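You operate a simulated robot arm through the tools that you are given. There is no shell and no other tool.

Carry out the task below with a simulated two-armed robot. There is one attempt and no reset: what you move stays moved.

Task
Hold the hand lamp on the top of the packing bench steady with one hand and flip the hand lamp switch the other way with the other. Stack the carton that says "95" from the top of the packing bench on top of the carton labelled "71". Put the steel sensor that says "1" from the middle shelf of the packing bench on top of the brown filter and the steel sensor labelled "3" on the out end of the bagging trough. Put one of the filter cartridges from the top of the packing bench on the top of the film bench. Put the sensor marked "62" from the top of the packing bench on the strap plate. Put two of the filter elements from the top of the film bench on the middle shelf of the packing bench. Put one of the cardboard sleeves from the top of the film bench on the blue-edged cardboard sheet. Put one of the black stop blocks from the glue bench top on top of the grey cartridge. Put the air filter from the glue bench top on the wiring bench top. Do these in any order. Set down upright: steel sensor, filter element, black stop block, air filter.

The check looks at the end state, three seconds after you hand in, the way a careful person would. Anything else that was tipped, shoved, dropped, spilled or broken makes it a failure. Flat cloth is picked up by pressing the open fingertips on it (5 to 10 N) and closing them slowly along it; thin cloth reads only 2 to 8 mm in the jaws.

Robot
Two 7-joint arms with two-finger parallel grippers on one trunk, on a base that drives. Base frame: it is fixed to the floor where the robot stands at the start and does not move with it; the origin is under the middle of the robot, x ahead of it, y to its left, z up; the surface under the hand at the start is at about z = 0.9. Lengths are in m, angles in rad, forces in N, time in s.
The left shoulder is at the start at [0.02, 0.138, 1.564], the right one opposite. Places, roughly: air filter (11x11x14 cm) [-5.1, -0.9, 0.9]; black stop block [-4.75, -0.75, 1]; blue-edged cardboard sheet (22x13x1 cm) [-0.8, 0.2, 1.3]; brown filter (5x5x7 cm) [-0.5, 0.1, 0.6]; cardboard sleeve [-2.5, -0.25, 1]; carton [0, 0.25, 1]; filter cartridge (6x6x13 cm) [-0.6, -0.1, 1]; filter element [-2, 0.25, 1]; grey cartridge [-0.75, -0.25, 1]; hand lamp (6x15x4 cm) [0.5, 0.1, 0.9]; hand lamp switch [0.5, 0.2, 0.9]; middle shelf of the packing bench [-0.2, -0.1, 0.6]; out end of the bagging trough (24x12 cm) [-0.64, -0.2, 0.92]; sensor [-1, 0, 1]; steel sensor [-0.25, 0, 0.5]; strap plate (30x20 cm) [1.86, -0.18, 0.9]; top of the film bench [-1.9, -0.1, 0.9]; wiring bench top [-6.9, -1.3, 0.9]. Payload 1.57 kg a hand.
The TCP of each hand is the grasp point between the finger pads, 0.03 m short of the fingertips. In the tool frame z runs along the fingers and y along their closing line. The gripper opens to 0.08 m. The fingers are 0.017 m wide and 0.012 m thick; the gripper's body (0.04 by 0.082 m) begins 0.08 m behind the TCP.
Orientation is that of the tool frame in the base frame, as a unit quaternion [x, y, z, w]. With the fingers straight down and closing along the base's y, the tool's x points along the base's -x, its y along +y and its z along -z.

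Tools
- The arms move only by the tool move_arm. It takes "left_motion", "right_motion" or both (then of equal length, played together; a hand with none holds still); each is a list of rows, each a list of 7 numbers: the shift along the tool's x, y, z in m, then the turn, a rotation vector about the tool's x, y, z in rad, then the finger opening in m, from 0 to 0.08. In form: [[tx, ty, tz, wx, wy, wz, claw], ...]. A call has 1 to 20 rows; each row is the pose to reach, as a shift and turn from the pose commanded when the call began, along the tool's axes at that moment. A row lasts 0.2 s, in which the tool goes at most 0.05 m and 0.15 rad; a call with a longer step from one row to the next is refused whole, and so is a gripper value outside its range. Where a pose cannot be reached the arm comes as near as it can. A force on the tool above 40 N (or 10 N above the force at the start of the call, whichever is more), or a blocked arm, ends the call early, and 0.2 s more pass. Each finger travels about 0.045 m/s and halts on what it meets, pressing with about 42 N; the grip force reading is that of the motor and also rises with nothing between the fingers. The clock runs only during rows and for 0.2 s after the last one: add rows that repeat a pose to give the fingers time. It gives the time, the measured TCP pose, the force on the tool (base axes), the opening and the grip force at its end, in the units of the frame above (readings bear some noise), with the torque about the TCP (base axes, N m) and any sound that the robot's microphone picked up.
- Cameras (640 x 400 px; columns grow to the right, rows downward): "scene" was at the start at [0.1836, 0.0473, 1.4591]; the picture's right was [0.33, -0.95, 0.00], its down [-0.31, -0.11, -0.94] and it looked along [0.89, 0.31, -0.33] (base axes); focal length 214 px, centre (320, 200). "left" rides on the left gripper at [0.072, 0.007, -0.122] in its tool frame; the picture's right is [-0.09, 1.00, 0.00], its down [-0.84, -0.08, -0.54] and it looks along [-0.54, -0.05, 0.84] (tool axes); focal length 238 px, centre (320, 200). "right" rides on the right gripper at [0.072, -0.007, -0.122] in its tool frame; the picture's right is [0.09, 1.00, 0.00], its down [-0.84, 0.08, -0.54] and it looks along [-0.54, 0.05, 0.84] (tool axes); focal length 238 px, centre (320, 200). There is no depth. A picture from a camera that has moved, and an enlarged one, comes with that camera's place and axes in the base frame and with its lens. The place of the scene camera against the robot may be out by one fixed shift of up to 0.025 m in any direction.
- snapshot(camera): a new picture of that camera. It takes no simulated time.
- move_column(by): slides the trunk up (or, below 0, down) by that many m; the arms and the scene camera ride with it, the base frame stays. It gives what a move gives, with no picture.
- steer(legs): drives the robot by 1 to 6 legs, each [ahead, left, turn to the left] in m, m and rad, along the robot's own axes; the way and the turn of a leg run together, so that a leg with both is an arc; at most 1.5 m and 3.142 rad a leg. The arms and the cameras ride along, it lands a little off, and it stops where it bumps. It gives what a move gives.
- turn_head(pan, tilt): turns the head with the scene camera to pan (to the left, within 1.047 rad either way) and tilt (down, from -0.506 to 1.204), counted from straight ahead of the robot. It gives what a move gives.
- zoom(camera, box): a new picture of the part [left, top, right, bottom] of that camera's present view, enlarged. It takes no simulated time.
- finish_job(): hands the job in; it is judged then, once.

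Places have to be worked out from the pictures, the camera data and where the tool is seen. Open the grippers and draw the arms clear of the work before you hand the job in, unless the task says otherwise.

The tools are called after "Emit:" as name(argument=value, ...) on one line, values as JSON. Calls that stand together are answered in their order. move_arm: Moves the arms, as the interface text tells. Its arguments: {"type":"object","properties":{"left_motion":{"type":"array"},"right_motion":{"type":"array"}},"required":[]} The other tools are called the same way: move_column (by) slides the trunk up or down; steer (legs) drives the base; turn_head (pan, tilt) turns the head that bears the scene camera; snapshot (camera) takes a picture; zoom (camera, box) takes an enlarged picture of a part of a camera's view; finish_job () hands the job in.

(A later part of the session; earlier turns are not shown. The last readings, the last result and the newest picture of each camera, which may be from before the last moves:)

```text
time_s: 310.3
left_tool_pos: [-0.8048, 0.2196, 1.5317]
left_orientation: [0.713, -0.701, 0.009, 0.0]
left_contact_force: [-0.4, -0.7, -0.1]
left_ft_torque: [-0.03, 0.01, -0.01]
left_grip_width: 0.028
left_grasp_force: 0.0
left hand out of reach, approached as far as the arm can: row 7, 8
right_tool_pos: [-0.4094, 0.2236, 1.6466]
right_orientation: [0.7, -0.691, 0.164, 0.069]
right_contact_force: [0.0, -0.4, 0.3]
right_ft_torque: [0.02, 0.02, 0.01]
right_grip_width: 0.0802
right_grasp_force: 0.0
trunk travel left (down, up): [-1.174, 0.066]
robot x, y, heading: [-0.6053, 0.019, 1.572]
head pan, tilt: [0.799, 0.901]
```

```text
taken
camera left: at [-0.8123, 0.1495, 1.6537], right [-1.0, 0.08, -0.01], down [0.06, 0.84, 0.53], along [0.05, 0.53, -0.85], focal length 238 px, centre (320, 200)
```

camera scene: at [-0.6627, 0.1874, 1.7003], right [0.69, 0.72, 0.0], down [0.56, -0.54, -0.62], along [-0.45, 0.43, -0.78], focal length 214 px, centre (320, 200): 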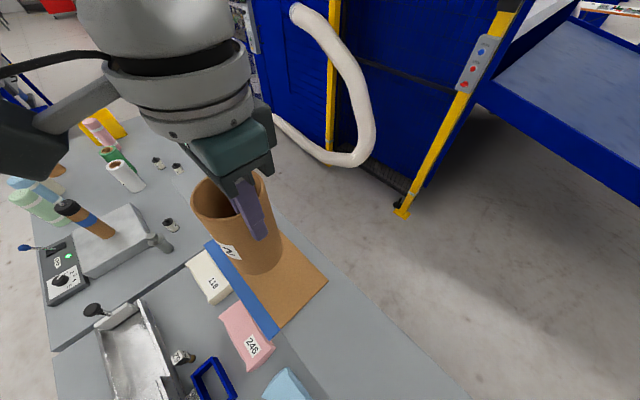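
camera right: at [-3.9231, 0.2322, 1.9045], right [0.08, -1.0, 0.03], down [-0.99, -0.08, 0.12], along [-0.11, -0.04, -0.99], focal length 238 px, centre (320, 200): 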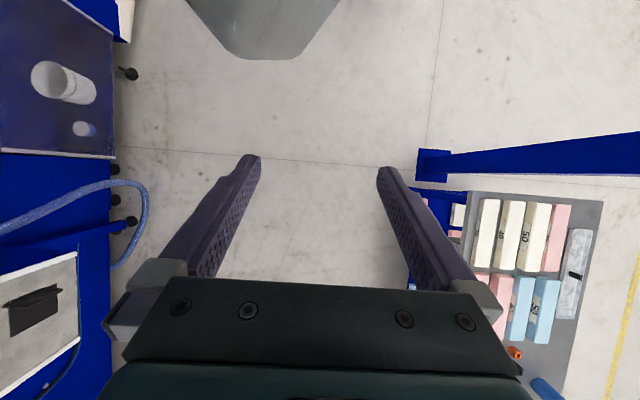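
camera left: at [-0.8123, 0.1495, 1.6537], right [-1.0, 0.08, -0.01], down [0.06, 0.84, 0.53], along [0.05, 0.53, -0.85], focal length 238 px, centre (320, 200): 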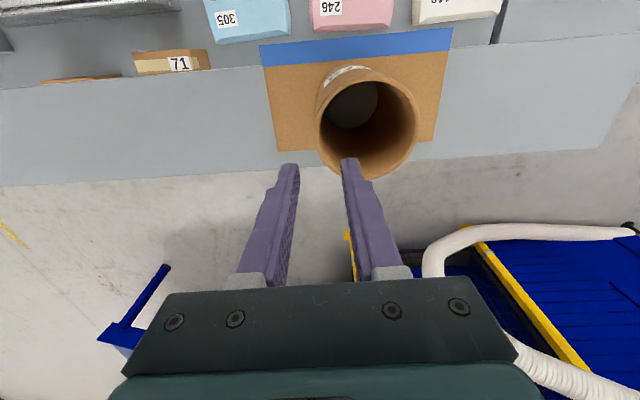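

Sleeve stands on the blue-edged sheet. I raise, back away, and look at the cartons from the front.

Emit:
move_column(by=0.06)

Emit:
steer(legs=[[-0.45, 0, 0], [0, -0.35, 0]])

Emit:
turn_head(pan=0.0, tilt=0.8)

Emit:
move_column(by=-0.25)

Emit:
snapshot(camera="scene")

Emit:
snapshot(camera="left")

```text
time_s: 311.3
left_tool_pos: [-0.8053, 0.2194, 1.5905]
left_orientation: [0.713, -0.701, 0.009, 0.0]
left_contact_force: [-0.3, -0.2, -0.2]
left_ft_torque: [0.0, -0.03, 0.01]
left_grip_width: 0.028
left_grasp_force: 0.0
right_tool_pos: [-0.4096, 0.2238, 1.7076]
right_orientation: [0.701, -0.691, 0.165, 0.07]
right_contact_force: [-0.5, 0.5, 0.4]
right_ft_torque: [0.0, -0.01, 0.05]
right_grip_width: 0.0801
right_grasp_force: 0.2
trunk travel left (down, up): [-1.234, 0.006]
robot x, y, heading: [-0.6013, 0.0181, 1.578]
head pan, tilt: [0.799, 0.901]
```

```text
time_s: 315.9
left_tool_pos: [-0.4525, -0.2244, 1.5902]
left_orientation: [0.712, -0.702, 0.009, -0.001]
left_contact_force: [0.5, 0.7, -0.8]
left_ft_torque: [0.0, -0.01, -0.04]
left_grip_width: 0.0279
left_grasp_force: 0.0
right_tool_pos: [-0.0561, -0.2213, 1.7067]
right_orientation: [0.699, -0.693, 0.165, 0.071]
right_contact_force: [0.6, -0.3, -0.9]
right_ft_torque: [0.0, -0.01, -0.02]
right_grip_width: 0.0802
right_grasp_force: 0.1
trunk travel left (down, up): [-1.234, 0.006]
robot x, y, heading: [-0.2495, -0.423, 1.574]
head pan, tilt: [0.799, 0.901]
```

```text
time_s: 317.0
left_tool_pos: [-0.4526, -0.2241, 1.5909]
left_orientation: [0.712, -0.702, 0.01, 0.0]
left_contact_force: [-1.0, 0.4, -0.9]
left_ft_torque: [0.01, 0.0, -0.05]
left_grip_width: 0.0279
left_grasp_force: 0.0
right_tool_pos: [-0.0556, -0.2211, 1.7064]
right_orientation: [0.699, -0.692, 0.165, 0.071]
right_contact_force: [-0.3, 0.2, -0.2]
right_ft_torque: [0.01, 0.04, -0.02]
right_grip_width: 0.08
right_grasp_force: 0.1
trunk travel left (down, up): [-1.234, 0.006]
robot x, y, heading: [-0.2575, -0.4234, 1.57]
head pan, tilt: [0.0, 0.799]
```

```text
time_s: 319.6
left_tool_pos: [-0.4522, -0.2247, 1.3412]
left_orientation: [0.711, -0.703, 0.008, 0.0]
left_contact_force: [0.3, -0.1, 0.1]
left_ft_torque: [-0.01, -0.02, 0.0]
left_grip_width: 0.0279
left_grasp_force: 0.1
right_tool_pos: [-0.0566, -0.2223, 1.4566]
right_orientation: [0.699, -0.692, 0.165, 0.07]
right_contact_force: [-0.5, -0.2, 0.3]
right_ft_torque: [0.01, 0.0, -0.01]
right_grip_width: 0.0801
right_grasp_force: 0.1
trunk travel left (down, up): [-0.984, 0.256]
robot x, y, heading: [-0.2543, -0.4241, 1.575]
head pan, tilt: [0.0, 0.799]
```

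```text
taken
camera scene: at [-0.2561, -0.2287, 1.4633], right [1.0, 0.0, 0.0], down [0.0, -0.72, -0.7], along [0.0, 0.7, -0.72], focal length 214 px, centre (320, 200)
```

scene: 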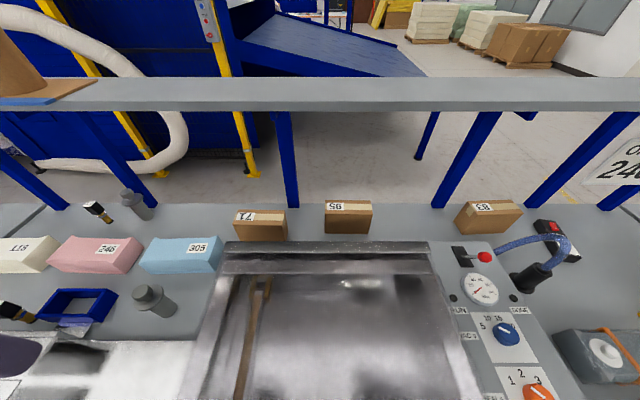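

```text
taken
camera left: at [-0.4597, -0.2941, 1.4635], right [-1.0, 0.08, -0.01], down [0.06, 0.84, 0.53], along [0.05, 0.53, -0.85], focal length 238 px, centre (320, 200)
```

left: 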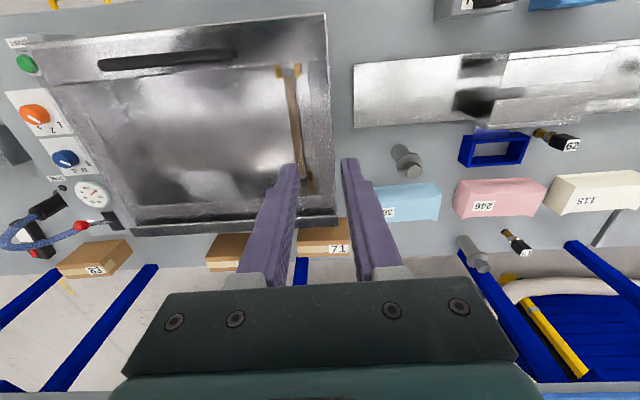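

Zoom on cartons 71 and 95 in both views.

Emit:
zoom(camera="scene", box=[215, 170, 395, 270])

Emit:
zoom(camera="left", box=[180, 200, 380, 290])

```text
3.56 times, centred on (305, 220) of scene
camera zoom: at [-0.2561, -0.2287, 1.4633], right [1.0, 0.0, 0.0], down [0.0, -0.72, -0.7], along [0.0, 0.7, -0.72], focal length 763 px, centre (373, 129)
```

zoom: 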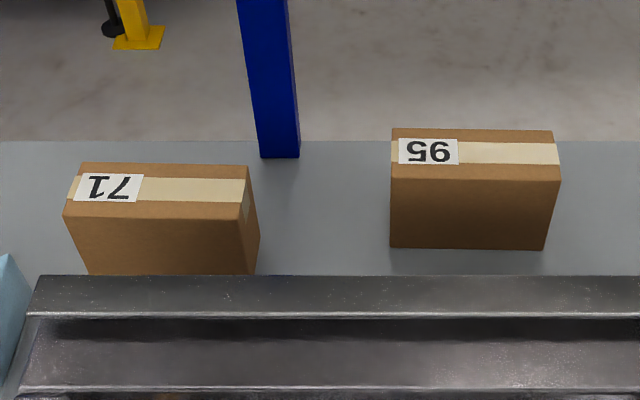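

```text
3.20 times, centred on (280, 245) of left
camera zoom: at [-0.4597, -0.2941, 1.4635], right [-1.0, 0.08, -0.01], down [0.06, 0.84, 0.53], along [0.05, 0.53, -0.85], focal length 763 px, centre (448, 56)
```

zoom: 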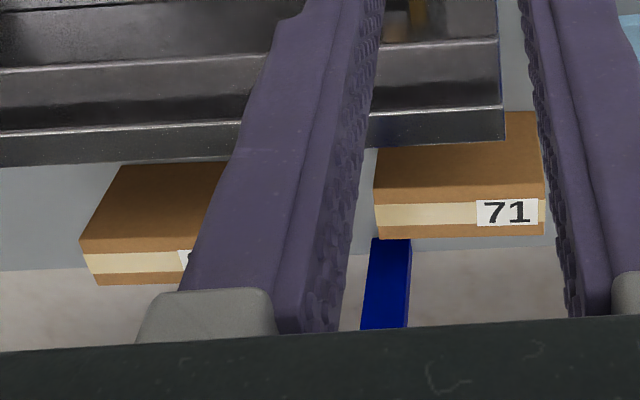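

Cartons are under the shelf overhang (need special approach) — later. First the sensor "62" at ≈(−0.96,−0.09): I move the left hand near it.

Emit:
steer(legs=[[0.0, 0.51, 0]])

Emit:
move_arm(left_motion=[[0, 0, 0, 0, 0, 0, 0.045], [0, 0, 0, 0, 0, 0, 0.06], [0, 0, 0, 0, 0, 0, 0.06]])

Emit:
snapshot(camera="left")

Emit:
zoom(camera="left", box=[260, 100, 380, 220])

```text
time_s: 322.6
left_tool_pos: [-0.9543, -0.2254, 1.3402]
left_orientation: [0.711, -0.703, 0.009, -0.001]
left_contact_force: [-0.2, -0.1, 0.0]
left_ft_torque: [-0.02, -0.04, 0.0]
left_grip_width: 0.028
left_grasp_force: 0.1
right_tool_pos: [-0.5576, -0.2235, 1.4585]
right_orientation: [0.698, -0.693, 0.165, 0.071]
right_contact_force: [0.2, 0.1, -0.1]
right_ft_torque: [0.0, -0.01, -0.02]
right_grip_width: 0.0804
right_grasp_force: 0.2
trunk travel left (down, up): [-0.984, 0.256]
robot x, y, heading: [-0.7549, -0.4289, 1.568]
head pan, tilt: [0.0, 0.799]
```

```text
time_s: 323.4
left_tool_pos: [-0.9538, -0.2246, 1.3414]
left_orientation: [0.711, -0.703, 0.01, 0.0]
left_contact_force: [-0.5, 0.1, -0.5]
left_ft_torque: [0.0, 0.02, -0.03]
left_grip_width: 0.06
left_grasp_force: 0.2
right_tool_pos: [-0.5589, -0.2231, 1.4562]
right_orientation: [0.698, -0.693, 0.164, 0.071]
right_contact_force: [-0.2, 1.0, -0.4]
right_ft_torque: [-0.03, 0.01, -0.02]
right_grip_width: 0.0801
right_grasp_force: 0.1
trunk travel left (down, up): [-0.984, 0.256]
robot x, y, heading: [-0.7588, -0.4293, 1.572]
head pan, tilt: [0.0, 0.799]
```

```text
taken
camera left: at [-0.962, -0.2945, 1.4634], right [-1.0, 0.08, -0.01], down [0.06, 0.84, 0.53], along [0.06, 0.53, -0.85], focal length 238 px, centre (320, 200)
```

left: 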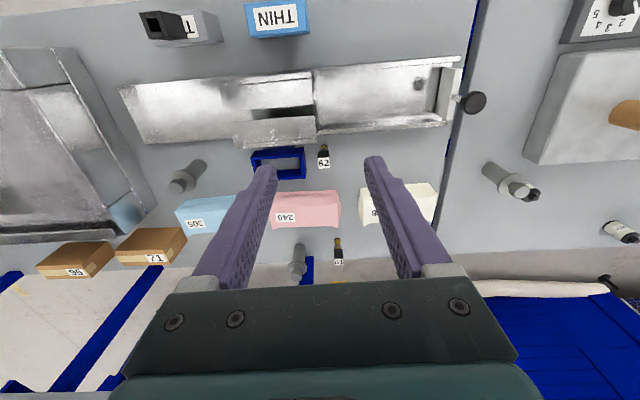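

```text
3.33 times, centred on (320, 160) of left
camera zoom: at [-0.962, -0.2945, 1.4634], right [-1.0, 0.08, -0.01], down [0.06, 0.84, 0.53], along [0.06, 0.53, -0.85], focal length 794 px, centre (320, 333)
```

zoom: 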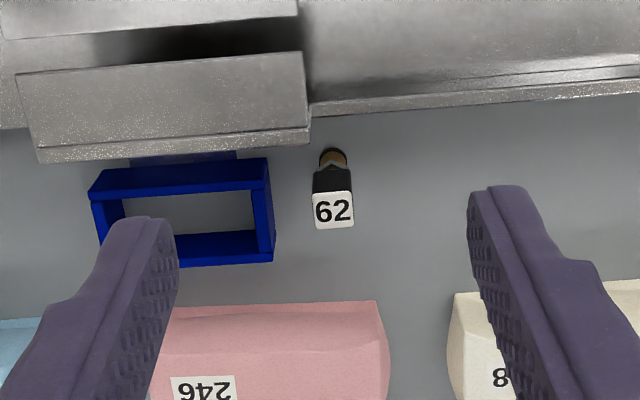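

Sensor 62: center ≈(−0.944,−0.086), head 2.6 cm square, top ≈0.98, standing upright. I drive above it, narrow the jaws, and lower.

Emit:
steer(legs=[[0.138, -0.01, 0]])

Emit:
move_arm(left_motion=[[0, 0, 0.03, 0, 0, 0, 0.05], [0, 0, 0.06, 0, 0, 0, 0.046], [0, 0, 0.06, 0, 0, 0, 0.046]])

Emit:
move_column(by=-0.19)

Emit:
snapshot(camera="left")

```text
time_s: 324.7
left_tool_pos: [-0.9451, -0.089, 1.3414]
left_orientation: [0.71, -0.704, 0.009, 0.0]
left_contact_force: [-0.1, -0.4, 0.0]
left_ft_torque: [0.02, -0.02, -0.02]
left_grip_width: 0.0599
left_grasp_force: 0.0
right_tool_pos: [-0.5491, -0.0852, 1.4558]
right_orientation: [0.699, -0.692, 0.164, 0.069]
right_contact_force: [-0.1, -0.1, 0.1]
right_ft_torque: [0.0, 0.0, -0.01]
right_grip_width: 0.0799
right_grasp_force: 0.0
trunk travel left (down, up): [-0.984, 0.256]
robot x, y, heading: [-0.7448, -0.2917, 1.576]
head pan, tilt: [0.0, 0.799]
```

```text
time_s: 325.5
left_tool_pos: [-0.9466, -0.0885, 1.2807]
left_orientation: [0.711, -0.703, 0.01, -0.001]
left_contact_force: [-0.6, -0.3, 0.0]
left_ft_torque: [0.03, 0.03, -0.02]
left_grip_width: 0.0461
left_grasp_force: 0.0
right_tool_pos: [-0.549, -0.0849, 1.4569]
right_orientation: [0.699, -0.692, 0.164, 0.071]
right_contact_force: [0.4, -0.3, 0.7]
right_ft_torque: [0.02, -0.03, -0.02]
right_grip_width: 0.0801
right_grasp_force: 0.1
trunk travel left (down, up): [-0.984, 0.256]
robot x, y, heading: [-0.7419, -0.2911, 1.576]
head pan, tilt: [0.0, 0.799]
```

```text
time_s: 327.6
left_tool_pos: [-0.9447, -0.09, 1.09]
left_orientation: [0.711, -0.703, 0.009, -0.001]
left_contact_force: [-0.3, -0.5, 0.3]
left_ft_torque: [-0.04, 0.01, 0.02]
left_grip_width: 0.046
left_grasp_force: 0.0
right_tool_pos: [-0.5496, -0.0867, 1.2679]
right_orientation: [0.7, -0.692, 0.164, 0.069]
right_contact_force: [-0.1, 0.9, 0.0]
right_ft_torque: [-0.04, 0.02, -0.01]
right_grip_width: 0.08
right_grasp_force: 0.1
trunk travel left (down, up): [-0.794, 0.446]
robot x, y, heading: [-0.7452, -0.2909, 1.573]
head pan, tilt: [0.0, 0.799]
```

```text
taken
camera left: at [-0.9531, -0.1583, 1.2132], right [-1.0, 0.08, -0.01], down [0.06, 0.84, 0.53], along [0.06, 0.53, -0.85], focal length 238 px, centre (320, 200)
```

left: 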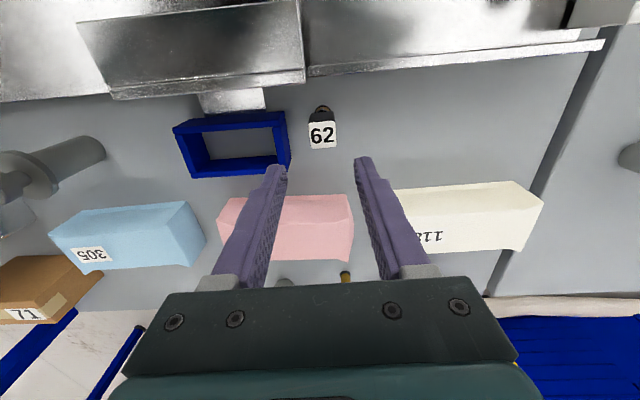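

Aligned. Descend to TCP 0.96 and grip.

Emit:
move_arm(left_motion=[[-0.001, 0, 0.045, 0, 0, 0, 0.046], [-0.003, 0.001, 0.09, 0, 0, 0, 0.046], [-0.003, 0.001, 0.13, 0, 0, 0, 0.046], [-0.003, 0.001, 0.13, 0, 0, 0, 0.03], [-0.003, 0.001, 0.13, 0, 0, 0, 0.01], [-0.003, 0.001, 0.13, 0, 0, 0, 0.01], [-0.003, 0.001, 0.13, 0, 0, 0, 0.01], [-0.003, 0.001, 0.1, 0, 0, 0, 0.01], [-0.003, 0.001, 0.06, 0, 0, 0, 0.01]])

Emit:
snapshot(camera="left")

```text
time_s: 329.6
left_tool_pos: [-0.9468, -0.0866, 1.0308]
left_orientation: [0.711, -0.703, 0.01, 0.0]
left_contact_force: [0.3, 0.2, -0.8]
left_ft_torque: [0.01, 0.03, 0.02]
left_grip_width: 0.0256
left_grasp_force: 37.2
right_tool_pos: [-0.5496, -0.0859, 1.2669]
right_orientation: [0.699, -0.693, 0.164, 0.07]
right_contact_force: [-0.5, -0.1, -0.5]
right_ft_torque: [-0.02, 0.01, 0.0]
right_grip_width: 0.0797
right_grasp_force: 0.1
trunk travel left (down, up): [-0.794, 0.446]
robot x, y, heading: [-0.7448, -0.2912, 1.567]
head pan, tilt: [0.0, 0.799]
```

```text
taken
camera left: at [-0.9542, -0.1563, 1.1526], right [-1.0, 0.08, -0.01], down [0.06, 0.84, 0.53], along [0.06, 0.53, -0.85], focal length 238 px, centre (320, 200)
```

left: 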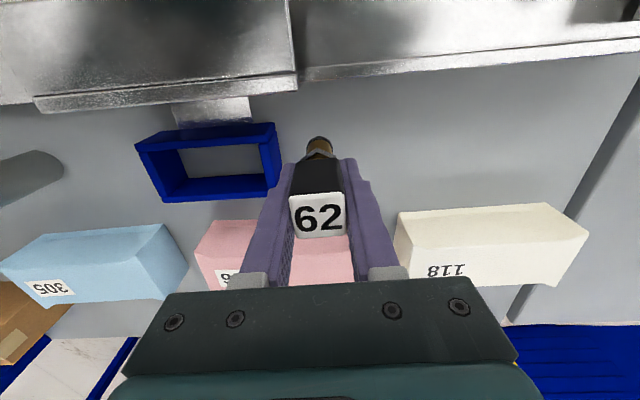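

Sensor 62 held. I raise, back off, and drive along +x to the strap bench.

Emit:
move_column(by=0.3)

Emit:
steer(legs=[[-0.4, 0, 0], [0, -1.4, 0], [0, -1.2, 0]])

Emit:
snapshot(camera="scene")

Emit:
snapshot(camera="left")

```text
time_s: 332.6
left_tool_pos: [-0.9463, -0.0859, 1.3303]
left_orientation: [0.711, -0.703, 0.009, -0.001]
left_contact_force: [0.1, 0.6, -1.1]
left_ft_torque: [0.02, 0.04, -0.03]
left_grip_width: 0.0259
left_grasp_force: 37.2
right_tool_pos: [-0.5491, -0.0854, 1.5663]
right_orientation: [0.699, -0.693, 0.165, 0.07]
right_contact_force: [0.6, 0.5, -0.3]
right_ft_torque: [0.03, 0.01, -0.04]
right_grip_width: 0.08
right_grasp_force: 0.1
trunk travel left (down, up): [-1.094, 0.146]
robot x, y, heading: [-0.7459, -0.2888, 1.575]
head pan, tilt: [0.0, 0.799]
```

```text
time_s: 347.2
left_tool_pos: [1.6325, -0.5243, 1.3301]
left_orientation: [-0.703, 0.712, -0.01, 0.001]
left_contact_force: [-1.1, 0.4, -0.9]
left_ft_torque: [-0.01, 0.01, -0.03]
left_grip_width: 0.0261
left_grasp_force: 37.1
right_tool_pos: [2.0306, -0.5337, 1.5673]
right_orientation: [-0.69, 0.701, -0.164, -0.073]
right_contact_force: [0.6, -1.0, 0.7]
right_ft_torque: [-0.02, 0.06, 0.01]
right_grip_width: 0.0799
right_grasp_force: 0.0
trunk travel left (down, up): [-1.094, 0.146]
robot x, y, heading: [1.8311, -0.7333, 1.55]
head pan, tilt: [0.0, 0.799]
```

```text
taken
camera scene: at [1.8304, -0.5357, 1.5732], right [1.0, -0.02, 0.0], down [-0.02, -0.72, -0.7], along [0.02, 0.7, -0.72], focal length 214 px, centre (320, 200)
```

scene: 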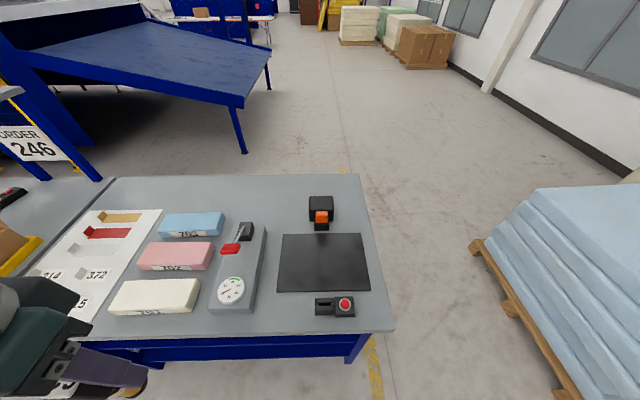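

```text
taken
camera left: at [1.6235, -0.5943, 1.4523], right [-0.99, 0.1, -0.01], down [0.08, 0.84, 0.53], along [0.07, 0.53, -0.85], focal length 238 px, centre (320, 200)
```

left: 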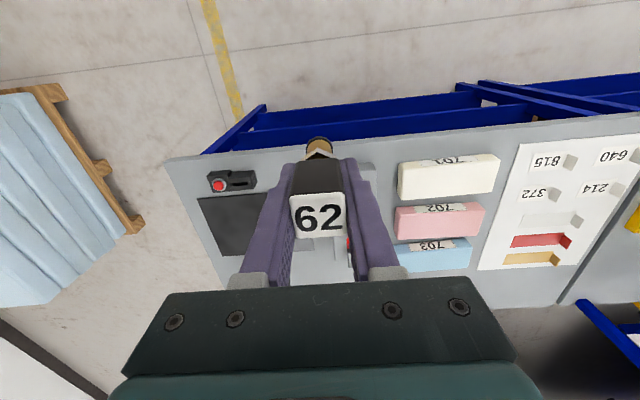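

The strap plate is the dark plate at x≈1.70–1.99, y≈−0.28…−0.06. I bring the sensor over its middle (1.85,−0.175).

Emit:
steer(legs=[[0.353, -0.21, 0]])

Emit:
snapshot(camera="left")

Emit:
snapshot(camera="scene")

```text
time_s: 349.7
left_tool_pos: [1.8542, -0.1816, 1.3299]
left_orientation: [-0.7, 0.715, -0.009, 0.001]
left_contact_force: [0.1, -0.3, -0.2]
left_ft_torque: [-0.03, 0.02, 0.03]
left_grip_width: 0.0257
left_grasp_force: 36.7
right_tool_pos: [2.253, -0.1946, 1.5667]
right_orientation: [-0.687, 0.705, -0.163, -0.073]
right_contact_force: [-0.3, 0.7, 0.0]
right_ft_torque: [0.01, 0.0, 0.0]
right_grip_width: 0.08
right_grasp_force: 0.1
trunk travel left (down, up): [-1.094, 0.146]
robot x, y, heading: [2.0494, -0.3907, 1.54]
head pan, tilt: [0.0, 0.799]
```

```text
taken
camera left: at [1.845, -0.2515, 1.4523], right [-0.99, 0.11, -0.01], down [0.09, 0.84, 0.53], along [0.07, 0.53, -0.85], focal length 238 px, centre (320, 200)
```

left: 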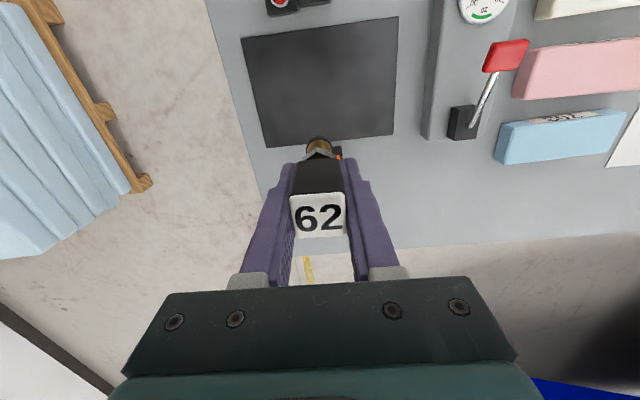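

```text
taken
camera scene: at [2.0522, -0.1945, 1.5732], right [1.0, -0.03, 0.0], down [-0.02, -0.72, -0.7], along [0.02, 0.7, -0.72], focal length 214 px, centre (320, 200)
```

scene: 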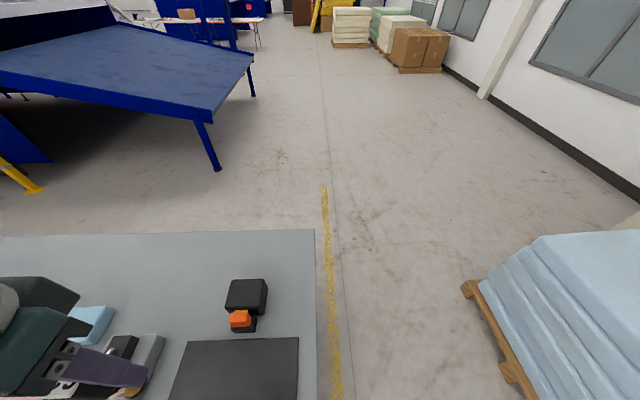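

Over the plate's middle. Lower by trunk, then creep.

Emit:
move_column(by=-0.3)

Emit:
move_arm(left_motion=[[0, 0, 0.03, 0, 0, 0, 0.0], [0, 0, 0.05, 0, 0, 0, 0.0], [0, 0, 0.056, 0, 0, 0, 0.0], [0, 0, 0.06, 0, 0, 0, 0.0]])

Emit:
snapshot(camera="left")

```text
time_s: 352.7
left_tool_pos: [1.8539, -0.1828, 1.0304]
left_orientation: [-0.7, 0.714, -0.009, 0.001]
left_contact_force: [0.3, -0.5, -0.4]
left_ft_torque: [0.0, 0.0, 0.01]
left_grip_width: 0.0257
left_grasp_force: 37.0
right_tool_pos: [2.2531, -0.1939, 1.2661]
right_orientation: [-0.688, 0.704, -0.163, -0.073]
right_contact_force: [0.6, -0.8, 0.1]
right_ft_torque: [0.03, 0.01, 0.01]
right_grip_width: 0.08
right_grasp_force: 0.0
trunk travel left (down, up): [-0.794, 0.446]
robot x, y, heading: [2.0514, -0.3913, 1.541]
head pan, tilt: [0.0, 0.799]
```

```text
time_s: 353.7
left_tool_pos: [1.8554, -0.1825, 0.9691]
left_orientation: [-0.699, 0.715, -0.009, 0.001]
left_contact_force: [1.1, -0.8, -0.7]
left_ft_torque: [-0.01, 0.03, -0.01]
left_grip_width: 0.0257
left_grasp_force: 37.2
right_tool_pos: [2.2534, -0.1939, 1.2678]
right_orientation: [-0.687, 0.704, -0.163, -0.073]
right_contact_force: [-0.2, 0.0, -0.5]
right_ft_torque: [-0.02, 0.02, -0.03]
right_grip_width: 0.0799
right_grasp_force: 0.0
trunk travel left (down, up): [-0.794, 0.446]
robot x, y, heading: [2.0493, -0.3921, 1.543]
head pan, tilt: [0.0, 0.799]
```

```text
taken
camera left: at [1.8461, -0.2516, 1.0917], right [-0.99, 0.11, -0.01], down [0.09, 0.84, 0.53], along [0.07, 0.53, -0.85], focal length 238 px, centre (320, 200)
```

left: 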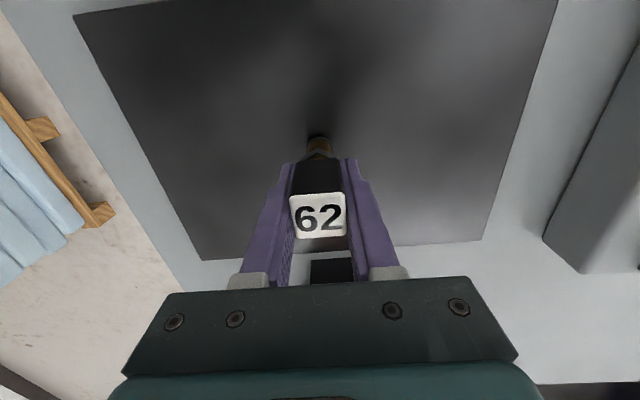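

Nearly touching; continue 1–2 mm steps.

Emit:
move_arm(left_motion=[[0, 0, 0.0015, 0, 0, 0, 0.0], [0, 0, 0.003, 0, 0, 0, 0.0], [0, 0, 0.0045, 0, 0, 0, 0.0]])

```text
time_s: 354.5
left_tool_pos: [1.8557, -0.1835, 0.9653]
left_orientation: [-0.7, 0.714, -0.008, 0.0]
left_contact_force: [0.0, -0.8, -0.8]
left_ft_torque: [-0.03, 0.02, 0.01]
left_grip_width: 0.0256
left_grasp_force: 37.3
right_tool_pos: [2.2532, -0.1945, 1.2661]
right_orientation: [-0.687, 0.704, -0.164, -0.074]
right_contact_force: [-0.4, -0.6, -0.1]
right_ft_torque: [-0.03, -0.02, 0.0]
right_grip_width: 0.08
right_grasp_force: 0.1
trunk travel left (down, up): [-0.794, 0.446]
robot x, y, heading: [2.0519, -0.3933, 1.537]
head pan, tilt: [0.0, 0.799]
```

Emit:
move_arm(left_motion=[[0, 0, 0.0015, 0, 0, 0, 0.0], [0, 0, 0.003, 0, 0, 0, 0.0], [0, 0, 0.0045, 0, 0, 0, 0.0]])

```text
time_s: 355.3
left_tool_pos: [1.8564, -0.1823, 0.9613]
left_orientation: [-0.699, 0.715, -0.009, 0.001]
left_contact_force: [2.3, -4.1, 28.2]
left_ft_torque: [-0.27, 0.03, 0.04]
left_grip_width: 0.0262
left_grasp_force: 36.8
right_tool_pos: [2.2525, -0.1933, 1.2668]
right_orientation: [-0.687, 0.704, -0.164, -0.073]
right_contact_force: [-0.1, 0.4, -0.3]
right_ft_torque: [0.02, 0.04, 0.0]
right_grip_width: 0.0797
right_grasp_force: 0.0
trunk travel left (down, up): [-0.794, 0.446]
robot x, y, heading: [2.0514, -0.3932, 1.539]
head pan, tilt: [0.0, 0.799]
```

Contact. Relieve, open, lift.

Emit:
move_arm(left_motion=[[0, 0, -0.001, 0, 0, 0, 0.02], [0, 0, -0.001, 0, 0, 0, 0.03], [0, 0, -0.001, 0, 0, 0, 0.04], [0, 0, -0.001, 0, 0, 0, 0.05], [0, 0, -0.001, 0, 0, 0, 0.05], [0, 0, -0.03, 0, 0, 0, 0.05], [0, 0, -0.07, 0, 0, 0, 0.05], [0, 0, -0.11, 0, 0, 0, 0.05]])

Emit:
snapshot(camera="left")

Emit:
move_column(by=0.25)

```text
time_s: 357.1
left_tool_pos: [1.8523, -0.1813, 1.0709]
left_orientation: [-0.699, 0.715, -0.009, 0.0]
left_contact_force: [-1.0, 0.2, -0.2]
left_ft_torque: [0.02, -0.01, 0.02]
left_grip_width: 0.0498
left_grasp_force: 0.0
right_tool_pos: [2.2539, -0.1946, 1.2662]
right_orientation: [-0.687, 0.704, -0.164, -0.072]
right_contact_force: [-0.4, 0.1, 0.2]
right_ft_torque: [0.01, 0.03, -0.01]
right_grip_width: 0.08
right_grasp_force: 0.0
trunk travel left (down, up): [-0.794, 0.446]
robot x, y, heading: [2.0494, -0.3887, 1.538]
head pan, tilt: [0.0, 0.799]
```

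```text
taken
camera left: at [1.8433, -0.2512, 1.1944], right [-0.99, 0.11, -0.01], down [0.09, 0.84, 0.53], along [0.07, 0.53, -0.85], focal length 238 px, centre (320, 200)
```

left: 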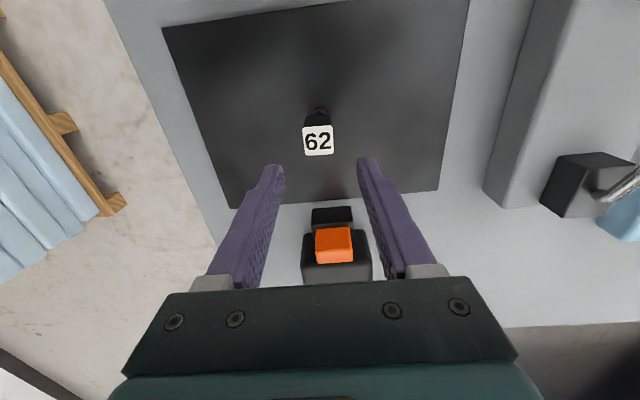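

```text
time_s: 359.7
left_tool_pos: [1.8528, -0.1811, 1.3204]
left_orientation: [-0.699, 0.715, -0.009, 0.0]
left_contact_force: [0.4, 0.3, 0.0]
left_ft_torque: [-0.02, -0.03, 0.0]
left_grip_width: 0.0499
left_grasp_force: 0.0
right_tool_pos: [2.2527, -0.1941, 1.5162]
right_orientation: [-0.687, 0.704, -0.164, -0.073]
right_contact_force: [0.9, -0.8, -0.2]
right_ft_torque: [0.01, 0.01, -0.01]
right_grip_width: 0.0799
right_grasp_force: 0.0
trunk travel left (down, up): [-1.044, 0.196]
robot x, y, heading: [2.0496, -0.393, 1.542]
head pan, tilt: [0.0, 0.799]
```

Sensor 62 is on the strap plate. Next I look closely at the hand lamp near (0.5,0.1).

Emit:
steer(legs=[[-0.4, 0, 0.03], [0, 1.4, 0], [0.25, 0, 0]])

Emit:
snapshot(camera="scene")

Emit:
snapshot(camera="left")

```text
time_s: 370.2
left_tool_pos: [0.4456, -0.3155, 1.3209]
left_orientation: [-0.703, 0.711, -0.01, 0.0]
left_contact_force: [-0.5, -0.7, -0.3]
left_ft_torque: [0.0, -0.01, -0.05]
left_grip_width: 0.0497
left_grasp_force: 0.0
right_tool_pos: [0.8459, -0.3238, 1.5169]
right_orientation: [-0.69, 0.701, -0.164, -0.072]
right_contact_force: [-0.2, 0.6, 0.8]
right_ft_torque: [0.0, 0.01, -0.01]
right_grip_width: 0.0801
right_grasp_force: 0.0
trunk travel left (down, up): [-1.044, 0.196]
robot x, y, heading: [0.6488, -0.5225, 1.545]
head pan, tilt: [0.0, 0.799]
```

```text
taken
camera scene: at [0.645, -0.3257, 1.5232], right [1.0, -0.02, 0.0], down [-0.02, -0.72, -0.7], along [0.02, 0.7, -0.72], focal length 214 px, centre (320, 200)
```

scene: 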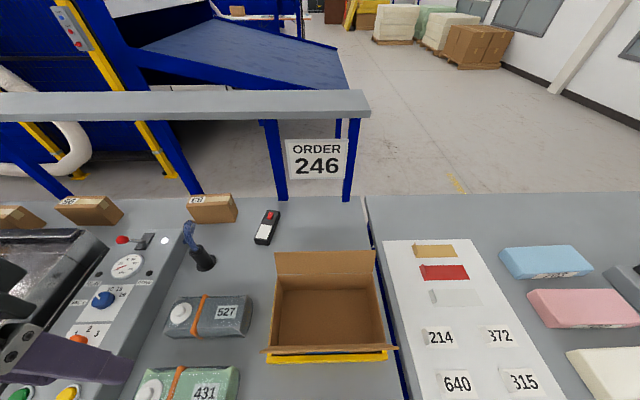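

```text
taken
camera left: at [0.4366, -0.3842, 1.4439], right [-0.99, 0.1, -0.01], down [0.08, 0.84, 0.53], along [0.07, 0.53, -0.85], focal length 238 px, centre (320, 200)
```

left: 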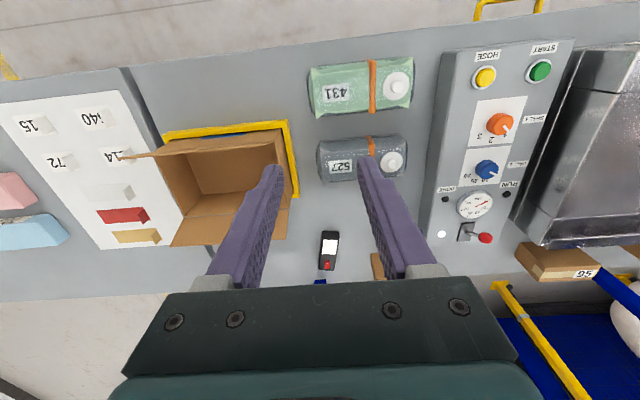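

Zoom on the lamp.

Emit:
zoom(camera="left", box=[290, 220, 370, 290])

Emit:
zoom(camera="scene", box=[220, 190, 320, 260])

```text
5.71 times, centred on (330, 255) of left
camera zoom: at [0.4366, -0.3842, 1.4439], right [-0.99, 0.1, -0.01], down [0.08, 0.84, 0.53], along [0.07, 0.53, -0.85], focal length 1362 px, centre (263, -114)
```

zoom: 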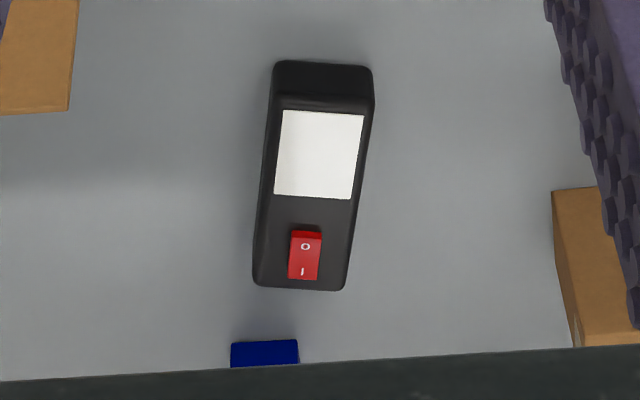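

```text
5.71 times, centred on (270, 225) of scene
camera zoom: at [0.645, -0.3257, 1.5232], right [1.0, -0.02, 0.0], down [-0.02, -0.72, -0.7], along [0.02, 0.7, -0.72], focal length 1226 px, centre (606, 57)
```

zoom: 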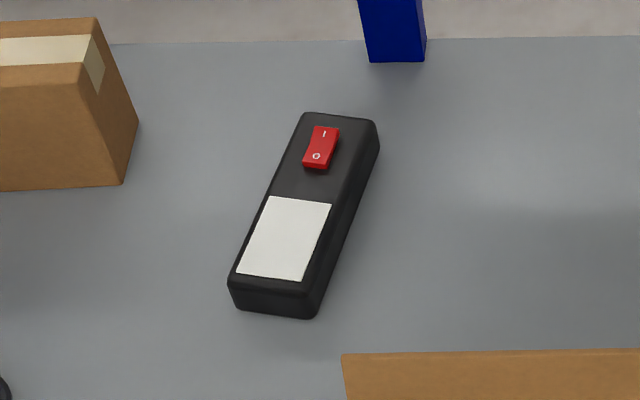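

The rocker's "O" (near) half is raised, "I" (far) half pressed, so I must press the O half at ≈(0.479,0.148). Lamp spans y 0.03–0.18 and is partly under the shelf edge, so the right hand will press leaning from the +x side while the left hand grips the near end. I back off first and prepare the right hand.

Emit:
steer(legs=[[-0.4, 0, 0.026]])

Emit:
move_arm(right_motion=[[-0.012, 0.005, 0.033, -0.019, -0.048, 0.001, 0.0], [-0.024, 0.009, 0.067, -0.038, -0.095, 0.003, 0.0], [-0.035, 0.014, 0.1, -0.057, -0.143, 0.004, 0.0], [-0.047, 0.019, 0.134, -0.077, -0.19, 0.006, 0.0], [-0.059, 0.024, 0.167, -0.096, -0.238, 0.007, 0.0], [-0.07, 0.028, 0.2, -0.115, -0.285, 0.009, 0.0], [-0.082, 0.033, 0.234, -0.134, -0.333, 0.01, 0.0], [-0.082, 0.033, 0.234, -0.134, -0.333, 0.01, 0.0]])

```text
time_s: 372.7
left_tool_pos: [0.437, -0.7236, 1.3213]
left_orientation: [0.712, -0.702, 0.009, -0.001]
left_contact_force: [-0.6, 1.1, -0.3]
left_ft_torque: [-0.02, -0.01, -0.01]
left_grip_width: 0.0501
left_grasp_force: 0.1
right_tool_pos: [0.8376, -0.7207, 1.5175]
right_orientation: [0.701, -0.691, 0.165, 0.069]
right_contact_force: [-0.1, -0.5, -0.5]
right_ft_torque: [0.01, -0.07, -0.06]
right_grip_width: 0.0799
right_grasp_force: 0.0
trunk travel left (down, up): [-1.044, 0.196]
robot x, y, heading: [0.6452, -0.9296, 1.574]
head pan, tilt: [0.0, 0.799]
```

```text
time_s: 374.5
left_tool_pos: [0.4365, -0.7222, 1.321]
left_orientation: [0.712, -0.702, 0.009, -0.001]
left_contact_force: [-0.4, 0.1, 0.6]
left_ft_torque: [-0.01, -0.02, 0.02]
left_grip_width: 0.0503
left_grasp_force: 0.0
right_tool_pos: [0.8379, -0.7216, 1.2659]
right_orientation: [0.709, -0.706, 0.0, 0.0]
right_contact_force: [0.1, 0.4, 0.4]
right_ft_torque: [0.0, 0.0, -0.01]
right_grip_width: 0.0
right_grasp_force: 21.3
trunk travel left (down, up): [-1.044, 0.196]
robot x, y, heading: [0.644, -0.9244, 1.576]
head pan, tilt: [0.0, 0.799]
```

Right hand is vertical. Now I lean it (tool pointing left-down with a little forward).

Emit:
move_arm(right_motion=[[0, 0.02, 0.007, -0.096, -0.042, 0.015, 0.0], [0, 0.04, 0.014, -0.193, -0.084, 0.03, 0.0], [0, 0.06, 0.021, -0.289, -0.126, 0.044, 0.0], [0, 0.08, 0.029, -0.385, -0.167, 0.059, 0.0], [0, 0.1, 0.036, -0.482, -0.209, 0.074, 0.0], [0, 0.12, 0.043, -0.578, -0.251, 0.089, 0.0], [0, 0.14, 0.05, -0.6746, -0.2931, 0.1038, 0.0], [0, 0.14, 0.05, -0.6746, -0.2931, 0.1038, 0.0]])

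Emit:
turn_head(pan=0.0, tilt=1.1)

Emit:
snapshot(camera="scene")

Emit:
snapshot(camera="right")

```text
time_s: 376.3
left_tool_pos: [0.4376, -0.7233, 1.3215]
left_orientation: [0.712, -0.702, 0.01, 0.0]
left_contact_force: [-0.2, 1.3, -0.4]
left_ft_torque: [0.02, 0.01, -0.01]
left_grip_width: 0.0499
left_grasp_force: 0.1
right_tool_pos: [0.696, -0.7214, 1.217]
right_orientation: [-0.624, 0.694, 0.334, -0.132]
right_contact_force: [0.4, -0.6, -0.3]
right_ft_torque: [-0.01, 0.02, -0.02]
right_grip_width: 0.0001
right_grasp_force: 21.6
trunk travel left (down, up): [-1.044, 0.196]
robot x, y, heading: [0.6401, -0.9253, 1.578]
head pan, tilt: [0.0, 0.799]
```

```text
time_s: 377.1
left_tool_pos: [0.4371, -0.7234, 1.322]
left_orientation: [0.712, -0.702, 0.01, -0.001]
left_contact_force: [-0.1, 0.0, 0.2]
left_ft_torque: [0.04, 0.01, -0.01]
left_grip_width: 0.0499
left_grasp_force: 0.1
right_tool_pos: [0.6969, -0.7217, 1.217]
right_orientation: [-0.624, 0.694, 0.334, -0.132]
right_contact_force: [0.2, 0.1, 0.3]
right_ft_torque: [-0.02, 0.0, -0.02]
right_grip_width: 0.0001
right_grasp_force: 21.0
trunk travel left (down, up): [-1.044, 0.196]
robot x, y, heading: [0.645, -0.9237, 1.572]
head pan, tilt: [0.0, 1.1]
```

```text
taken
camera scene: at [0.6367, -0.7454, 1.5016], right [1.0, 0.01, 0.0], down [0.0, -0.89, -0.45], along [0.0, 0.45, -0.89], focal length 214 px, centre (320, 200)
```

scene: 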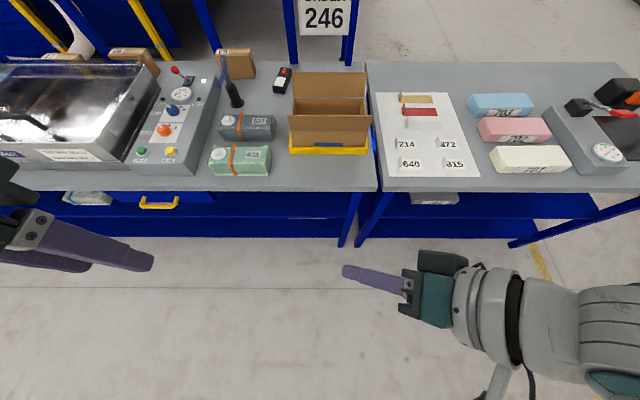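

```text
taken
camera right: at [0.7621, -0.8265, 1.2872], right [-0.79, -0.09, 0.6], down [0.42, 0.64, 0.65], along [-0.44, 0.77, -0.47], focal length 238 px, centre (320, 200)
```

right: 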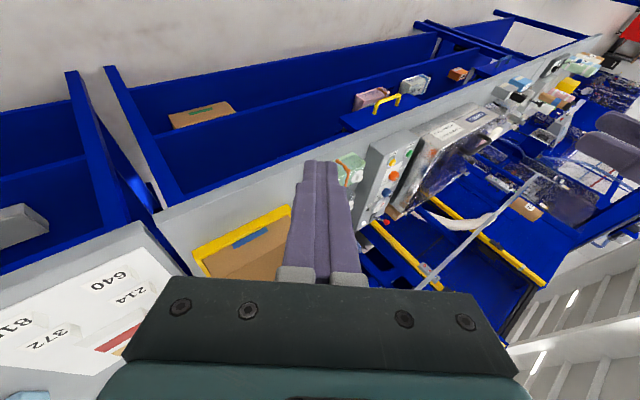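

The right hand leans properly. Now I lower the left hand and bring it inward (in free air over the aisle), with the yaw matching the lamp (+0.14).

Emit:
move_arm(left_motion=[[0, 0, 0.04, 0, 0, 0.02, 0.08], [0, 0, 0.08, 0, 0, 0.04, 0.08], [0, 0, 0.12, 0, 0, 0.06, 0.08], [0, 0, 0.16, 0, 0, 0.09, 0.08], [0, 0, 0.2, 0, 0, 0.12, 0.08], [0, -0.04, 0.2, 0, 0, 0.14, 0.08], [0, -0.08, 0.2, 0, 0, 0.14, 0.08], [0, -0.09, 0.2, 0, 0, 0.14, 0.08]])

Emit:
steer(legs=[[0.6, 0.05, 0]])

Emit:
snapshot(camera="left")

Emit:
snapshot(camera="scene")

```text
time_s: 378.9
left_tool_pos: [0.5289, -0.7248, 1.1216]
left_orientation: [-0.661, 0.75, -0.008, 0.0]
left_contact_force: [0.3, 1.1, -0.5]
left_ft_torque: [-0.03, 0.02, -0.03]
left_grip_width: 0.0801
left_grasp_force: 0.0
right_tool_pos: [0.6962, -0.722, 1.2177]
right_orientation: [-0.624, 0.694, 0.333, -0.133]
right_contact_force: [-0.1, 0.0, -0.1]
right_ft_torque: [-0.03, 0.02, 0.0]
right_grip_width: 0.0
right_grasp_force: 21.7
trunk travel left (down, up): [-1.044, 0.196]
robot x, y, heading: [0.6438, -0.9235, 1.576]
head pan, tilt: [0.0, 1.1]
```

```text
time_s: 382.4
left_tool_pos: [0.4713, -0.1145, 1.1221]
left_orientation: [-0.665, 0.747, -0.01, 0.002]
left_contact_force: [0.4, 0.4, 0.4]
left_ft_torque: [0.02, 0.02, 0.03]
left_grip_width: 0.08
left_grasp_force: 0.0
right_tool_pos: [0.6393, -0.1105, 1.2167]
right_orientation: [-0.627, 0.691, 0.333, -0.133]
right_contact_force: [-0.4, -0.2, -0.4]
right_ft_torque: [-0.02, -0.02, 0.01]
right_grip_width: 0.0001
right_grasp_force: 21.4
trunk travel left (down, up): [-1.044, 0.196]
robot x, y, heading: [0.5885, -0.3172, 1.581]
head pan, tilt: [0.0, 1.1]
```

```text
taken
camera left: at [0.455, -0.1828, 1.2443], right [-0.98, 0.21, -0.02], down [0.17, 0.83, 0.53], along [0.12, 0.52, -0.85], focal length 238 px, centre (320, 200)
```

left: 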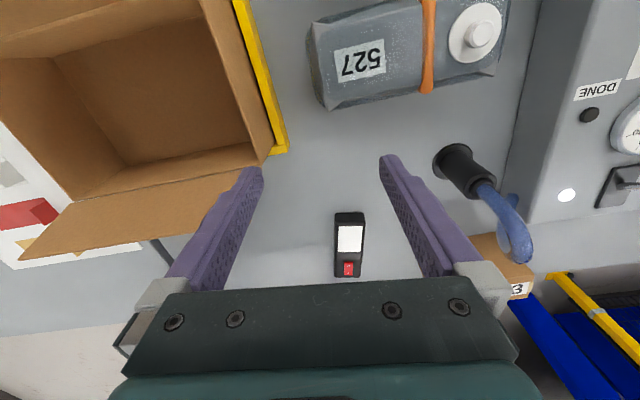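

```text
taken
camera scene: at [0.579, -0.1342, 1.5015], right [1.0, 0.01, 0.0], down [0.01, -0.89, -0.45], along [-0.01, 0.45, -0.89], focal length 214 px, centre (320, 200)
```

scene: 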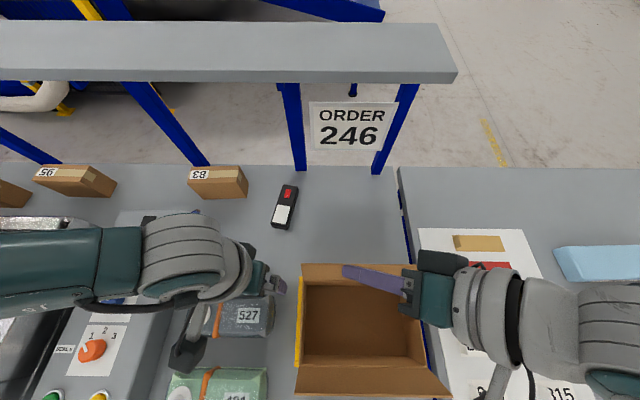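

The lamp's axis is ≈10° off; hold point ≈(0.463,0.07). I drive forward 18 cm at this height, then will lower by the arm (keeping the forearm above the console).

Emit:
steer(legs=[[0.184, 0.006, 0]])

Emit:
snapshot(camera="left")

Emit:
turn_head(pan=0.7, tilt=0.9)

Emit:
snapshot(camera="scene")

```text
time_s: 383.9
left_tool_pos: [0.4628, 0.0671, 1.1222]
left_orientation: [-0.665, 0.747, -0.009, 0.001]
left_contact_force: [-0.6, 0.1, -0.4]
left_ft_torque: [0.01, 0.03, -0.01]
left_grip_width: 0.0799
left_grasp_force: 0.2
right_tool_pos: [0.6313, 0.0703, 1.216]
right_orientation: [-0.627, 0.692, 0.332, -0.134]
right_contact_force: [-0.2, 0.0, -0.1]
right_ft_torque: [0.03, 0.02, -0.01]
right_grip_width: 0.0001
right_grasp_force: 21.3
trunk travel left (down, up): [-1.044, 0.196]
robot x, y, heading: [0.577, -0.1351, 1.581]
head pan, tilt: [0.0, 1.1]
```

```text
taken
camera left: at [0.4467, -0.001, 1.2443], right [-0.98, 0.21, -0.02], down [0.17, 0.83, 0.53], along [0.12, 0.52, -0.85], focal length 238 px, centre (320, 200)
```

left: 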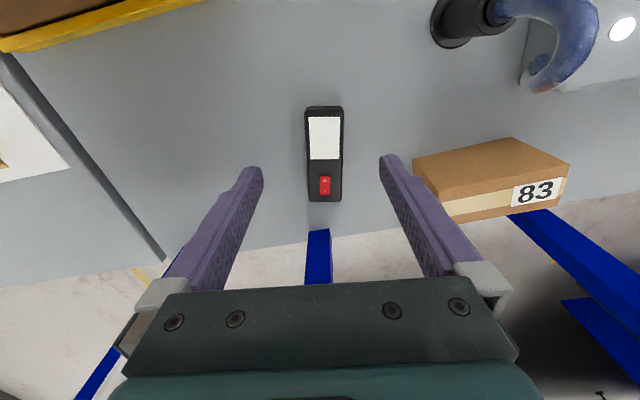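

```text
time_s: 384.9
left_tool_pos: [0.4631, 0.0671, 1.1213]
left_orientation: [-0.664, 0.748, -0.01, 0.001]
left_contact_force: [-0.7, -0.9, -0.2]
left_ft_torque: [0.0, 0.01, -0.04]
left_grip_width: 0.08
left_grasp_force: 0.0
right_tool_pos: [0.6297, 0.0716, 1.2169]
right_orientation: [-0.627, 0.692, 0.333, -0.134]
right_contact_force: [0.6, -0.5, 0.2]
right_ft_torque: [0.0, 0.03, 0.02]
right_grip_width: 0.0
right_grasp_force: 21.1
trunk travel left (down, up): [-1.044, 0.196]
robot x, y, heading: [0.5808, -0.1302, 1.584]
head pan, tilt: [0.7, 0.901]
```

```text
taken
camera scene: at [0.5223, 0.0416, 1.5153], right [0.76, 0.65, 0.0], down [0.51, -0.59, -0.62], along [-0.41, 0.47, -0.78], focal length 214 px, centre (320, 200)
```

scene: 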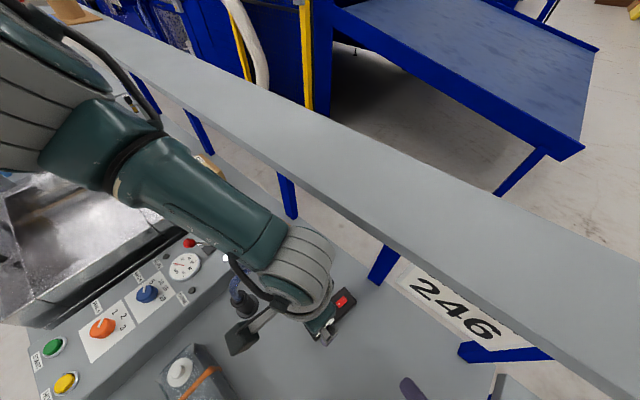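

The forearm slopes up to the elbow; I lower with the arm only, also rotating 0.06 rad to match the lamp's angle.

Emit:
move_arm(left_motion=[[0, 0, 0.03, 0, 0, 0.03, 0.08], [0, 0, 0.06, 0, 0, 0.06, 0.08], [0, 0, 0.09, 0, 0, 0.06, 0.08], [0, 0, 0.12, 0, 0, 0.06, 0.08]])

Emit:
snapshot(camera="left")

Emit:
snapshot(camera="scene")

```text
time_s: 385.9
left_tool_pos: [0.465, 0.0641, 1.0416]
left_orientation: [-0.641, 0.768, -0.01, 0.002]
left_contact_force: [-0.2, -0.1, 0.0]
left_ft_torque: [0.0, 0.01, -0.01]
left_grip_width: 0.0798
left_grasp_force: 0.1
left hand out of reach, approached as far as the arm can: row 3, 4
right_tool_pos: [0.6314, 0.0723, 1.2172]
right_orientation: [-0.626, 0.692, 0.332, -0.134]
right_contact_force: [-0.2, 1.4, 0.5]
right_ft_torque: [0.03, 0.0, -0.01]
right_grip_width: 0.0001
right_grasp_force: 21.5
trunk travel left (down, up): [-1.044, 0.196]
robot x, y, heading: [0.5776, -0.1365, 1.579]
head pan, tilt: [0.7, 0.901]
```

```text
taken
camera left: at [0.4441, -0.0019, 1.1648], right [-0.96, 0.27, -0.02], down [0.22, 0.82, 0.53], along [0.16, 0.51, -0.84], focal length 238 px, centre (320, 200)
```

left: 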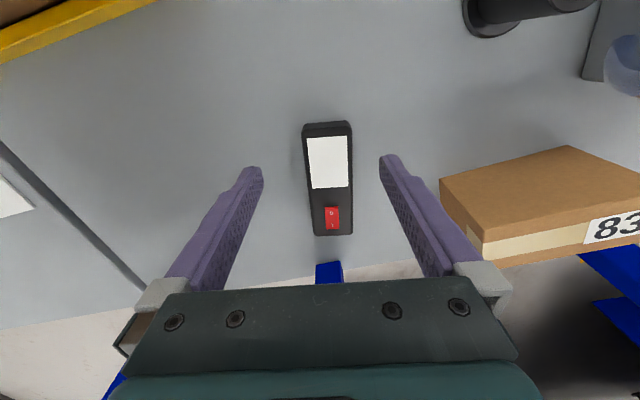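

```text
taken
camera scene: at [0.5222, 0.0415, 1.5154], right [0.76, 0.65, 0.0], down [0.51, -0.59, -0.62], along [-0.41, 0.47, -0.78], focal length 214 px, centre (320, 200)
```

scene: 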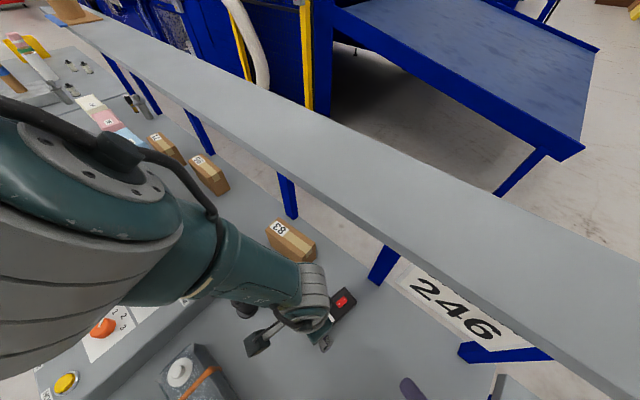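

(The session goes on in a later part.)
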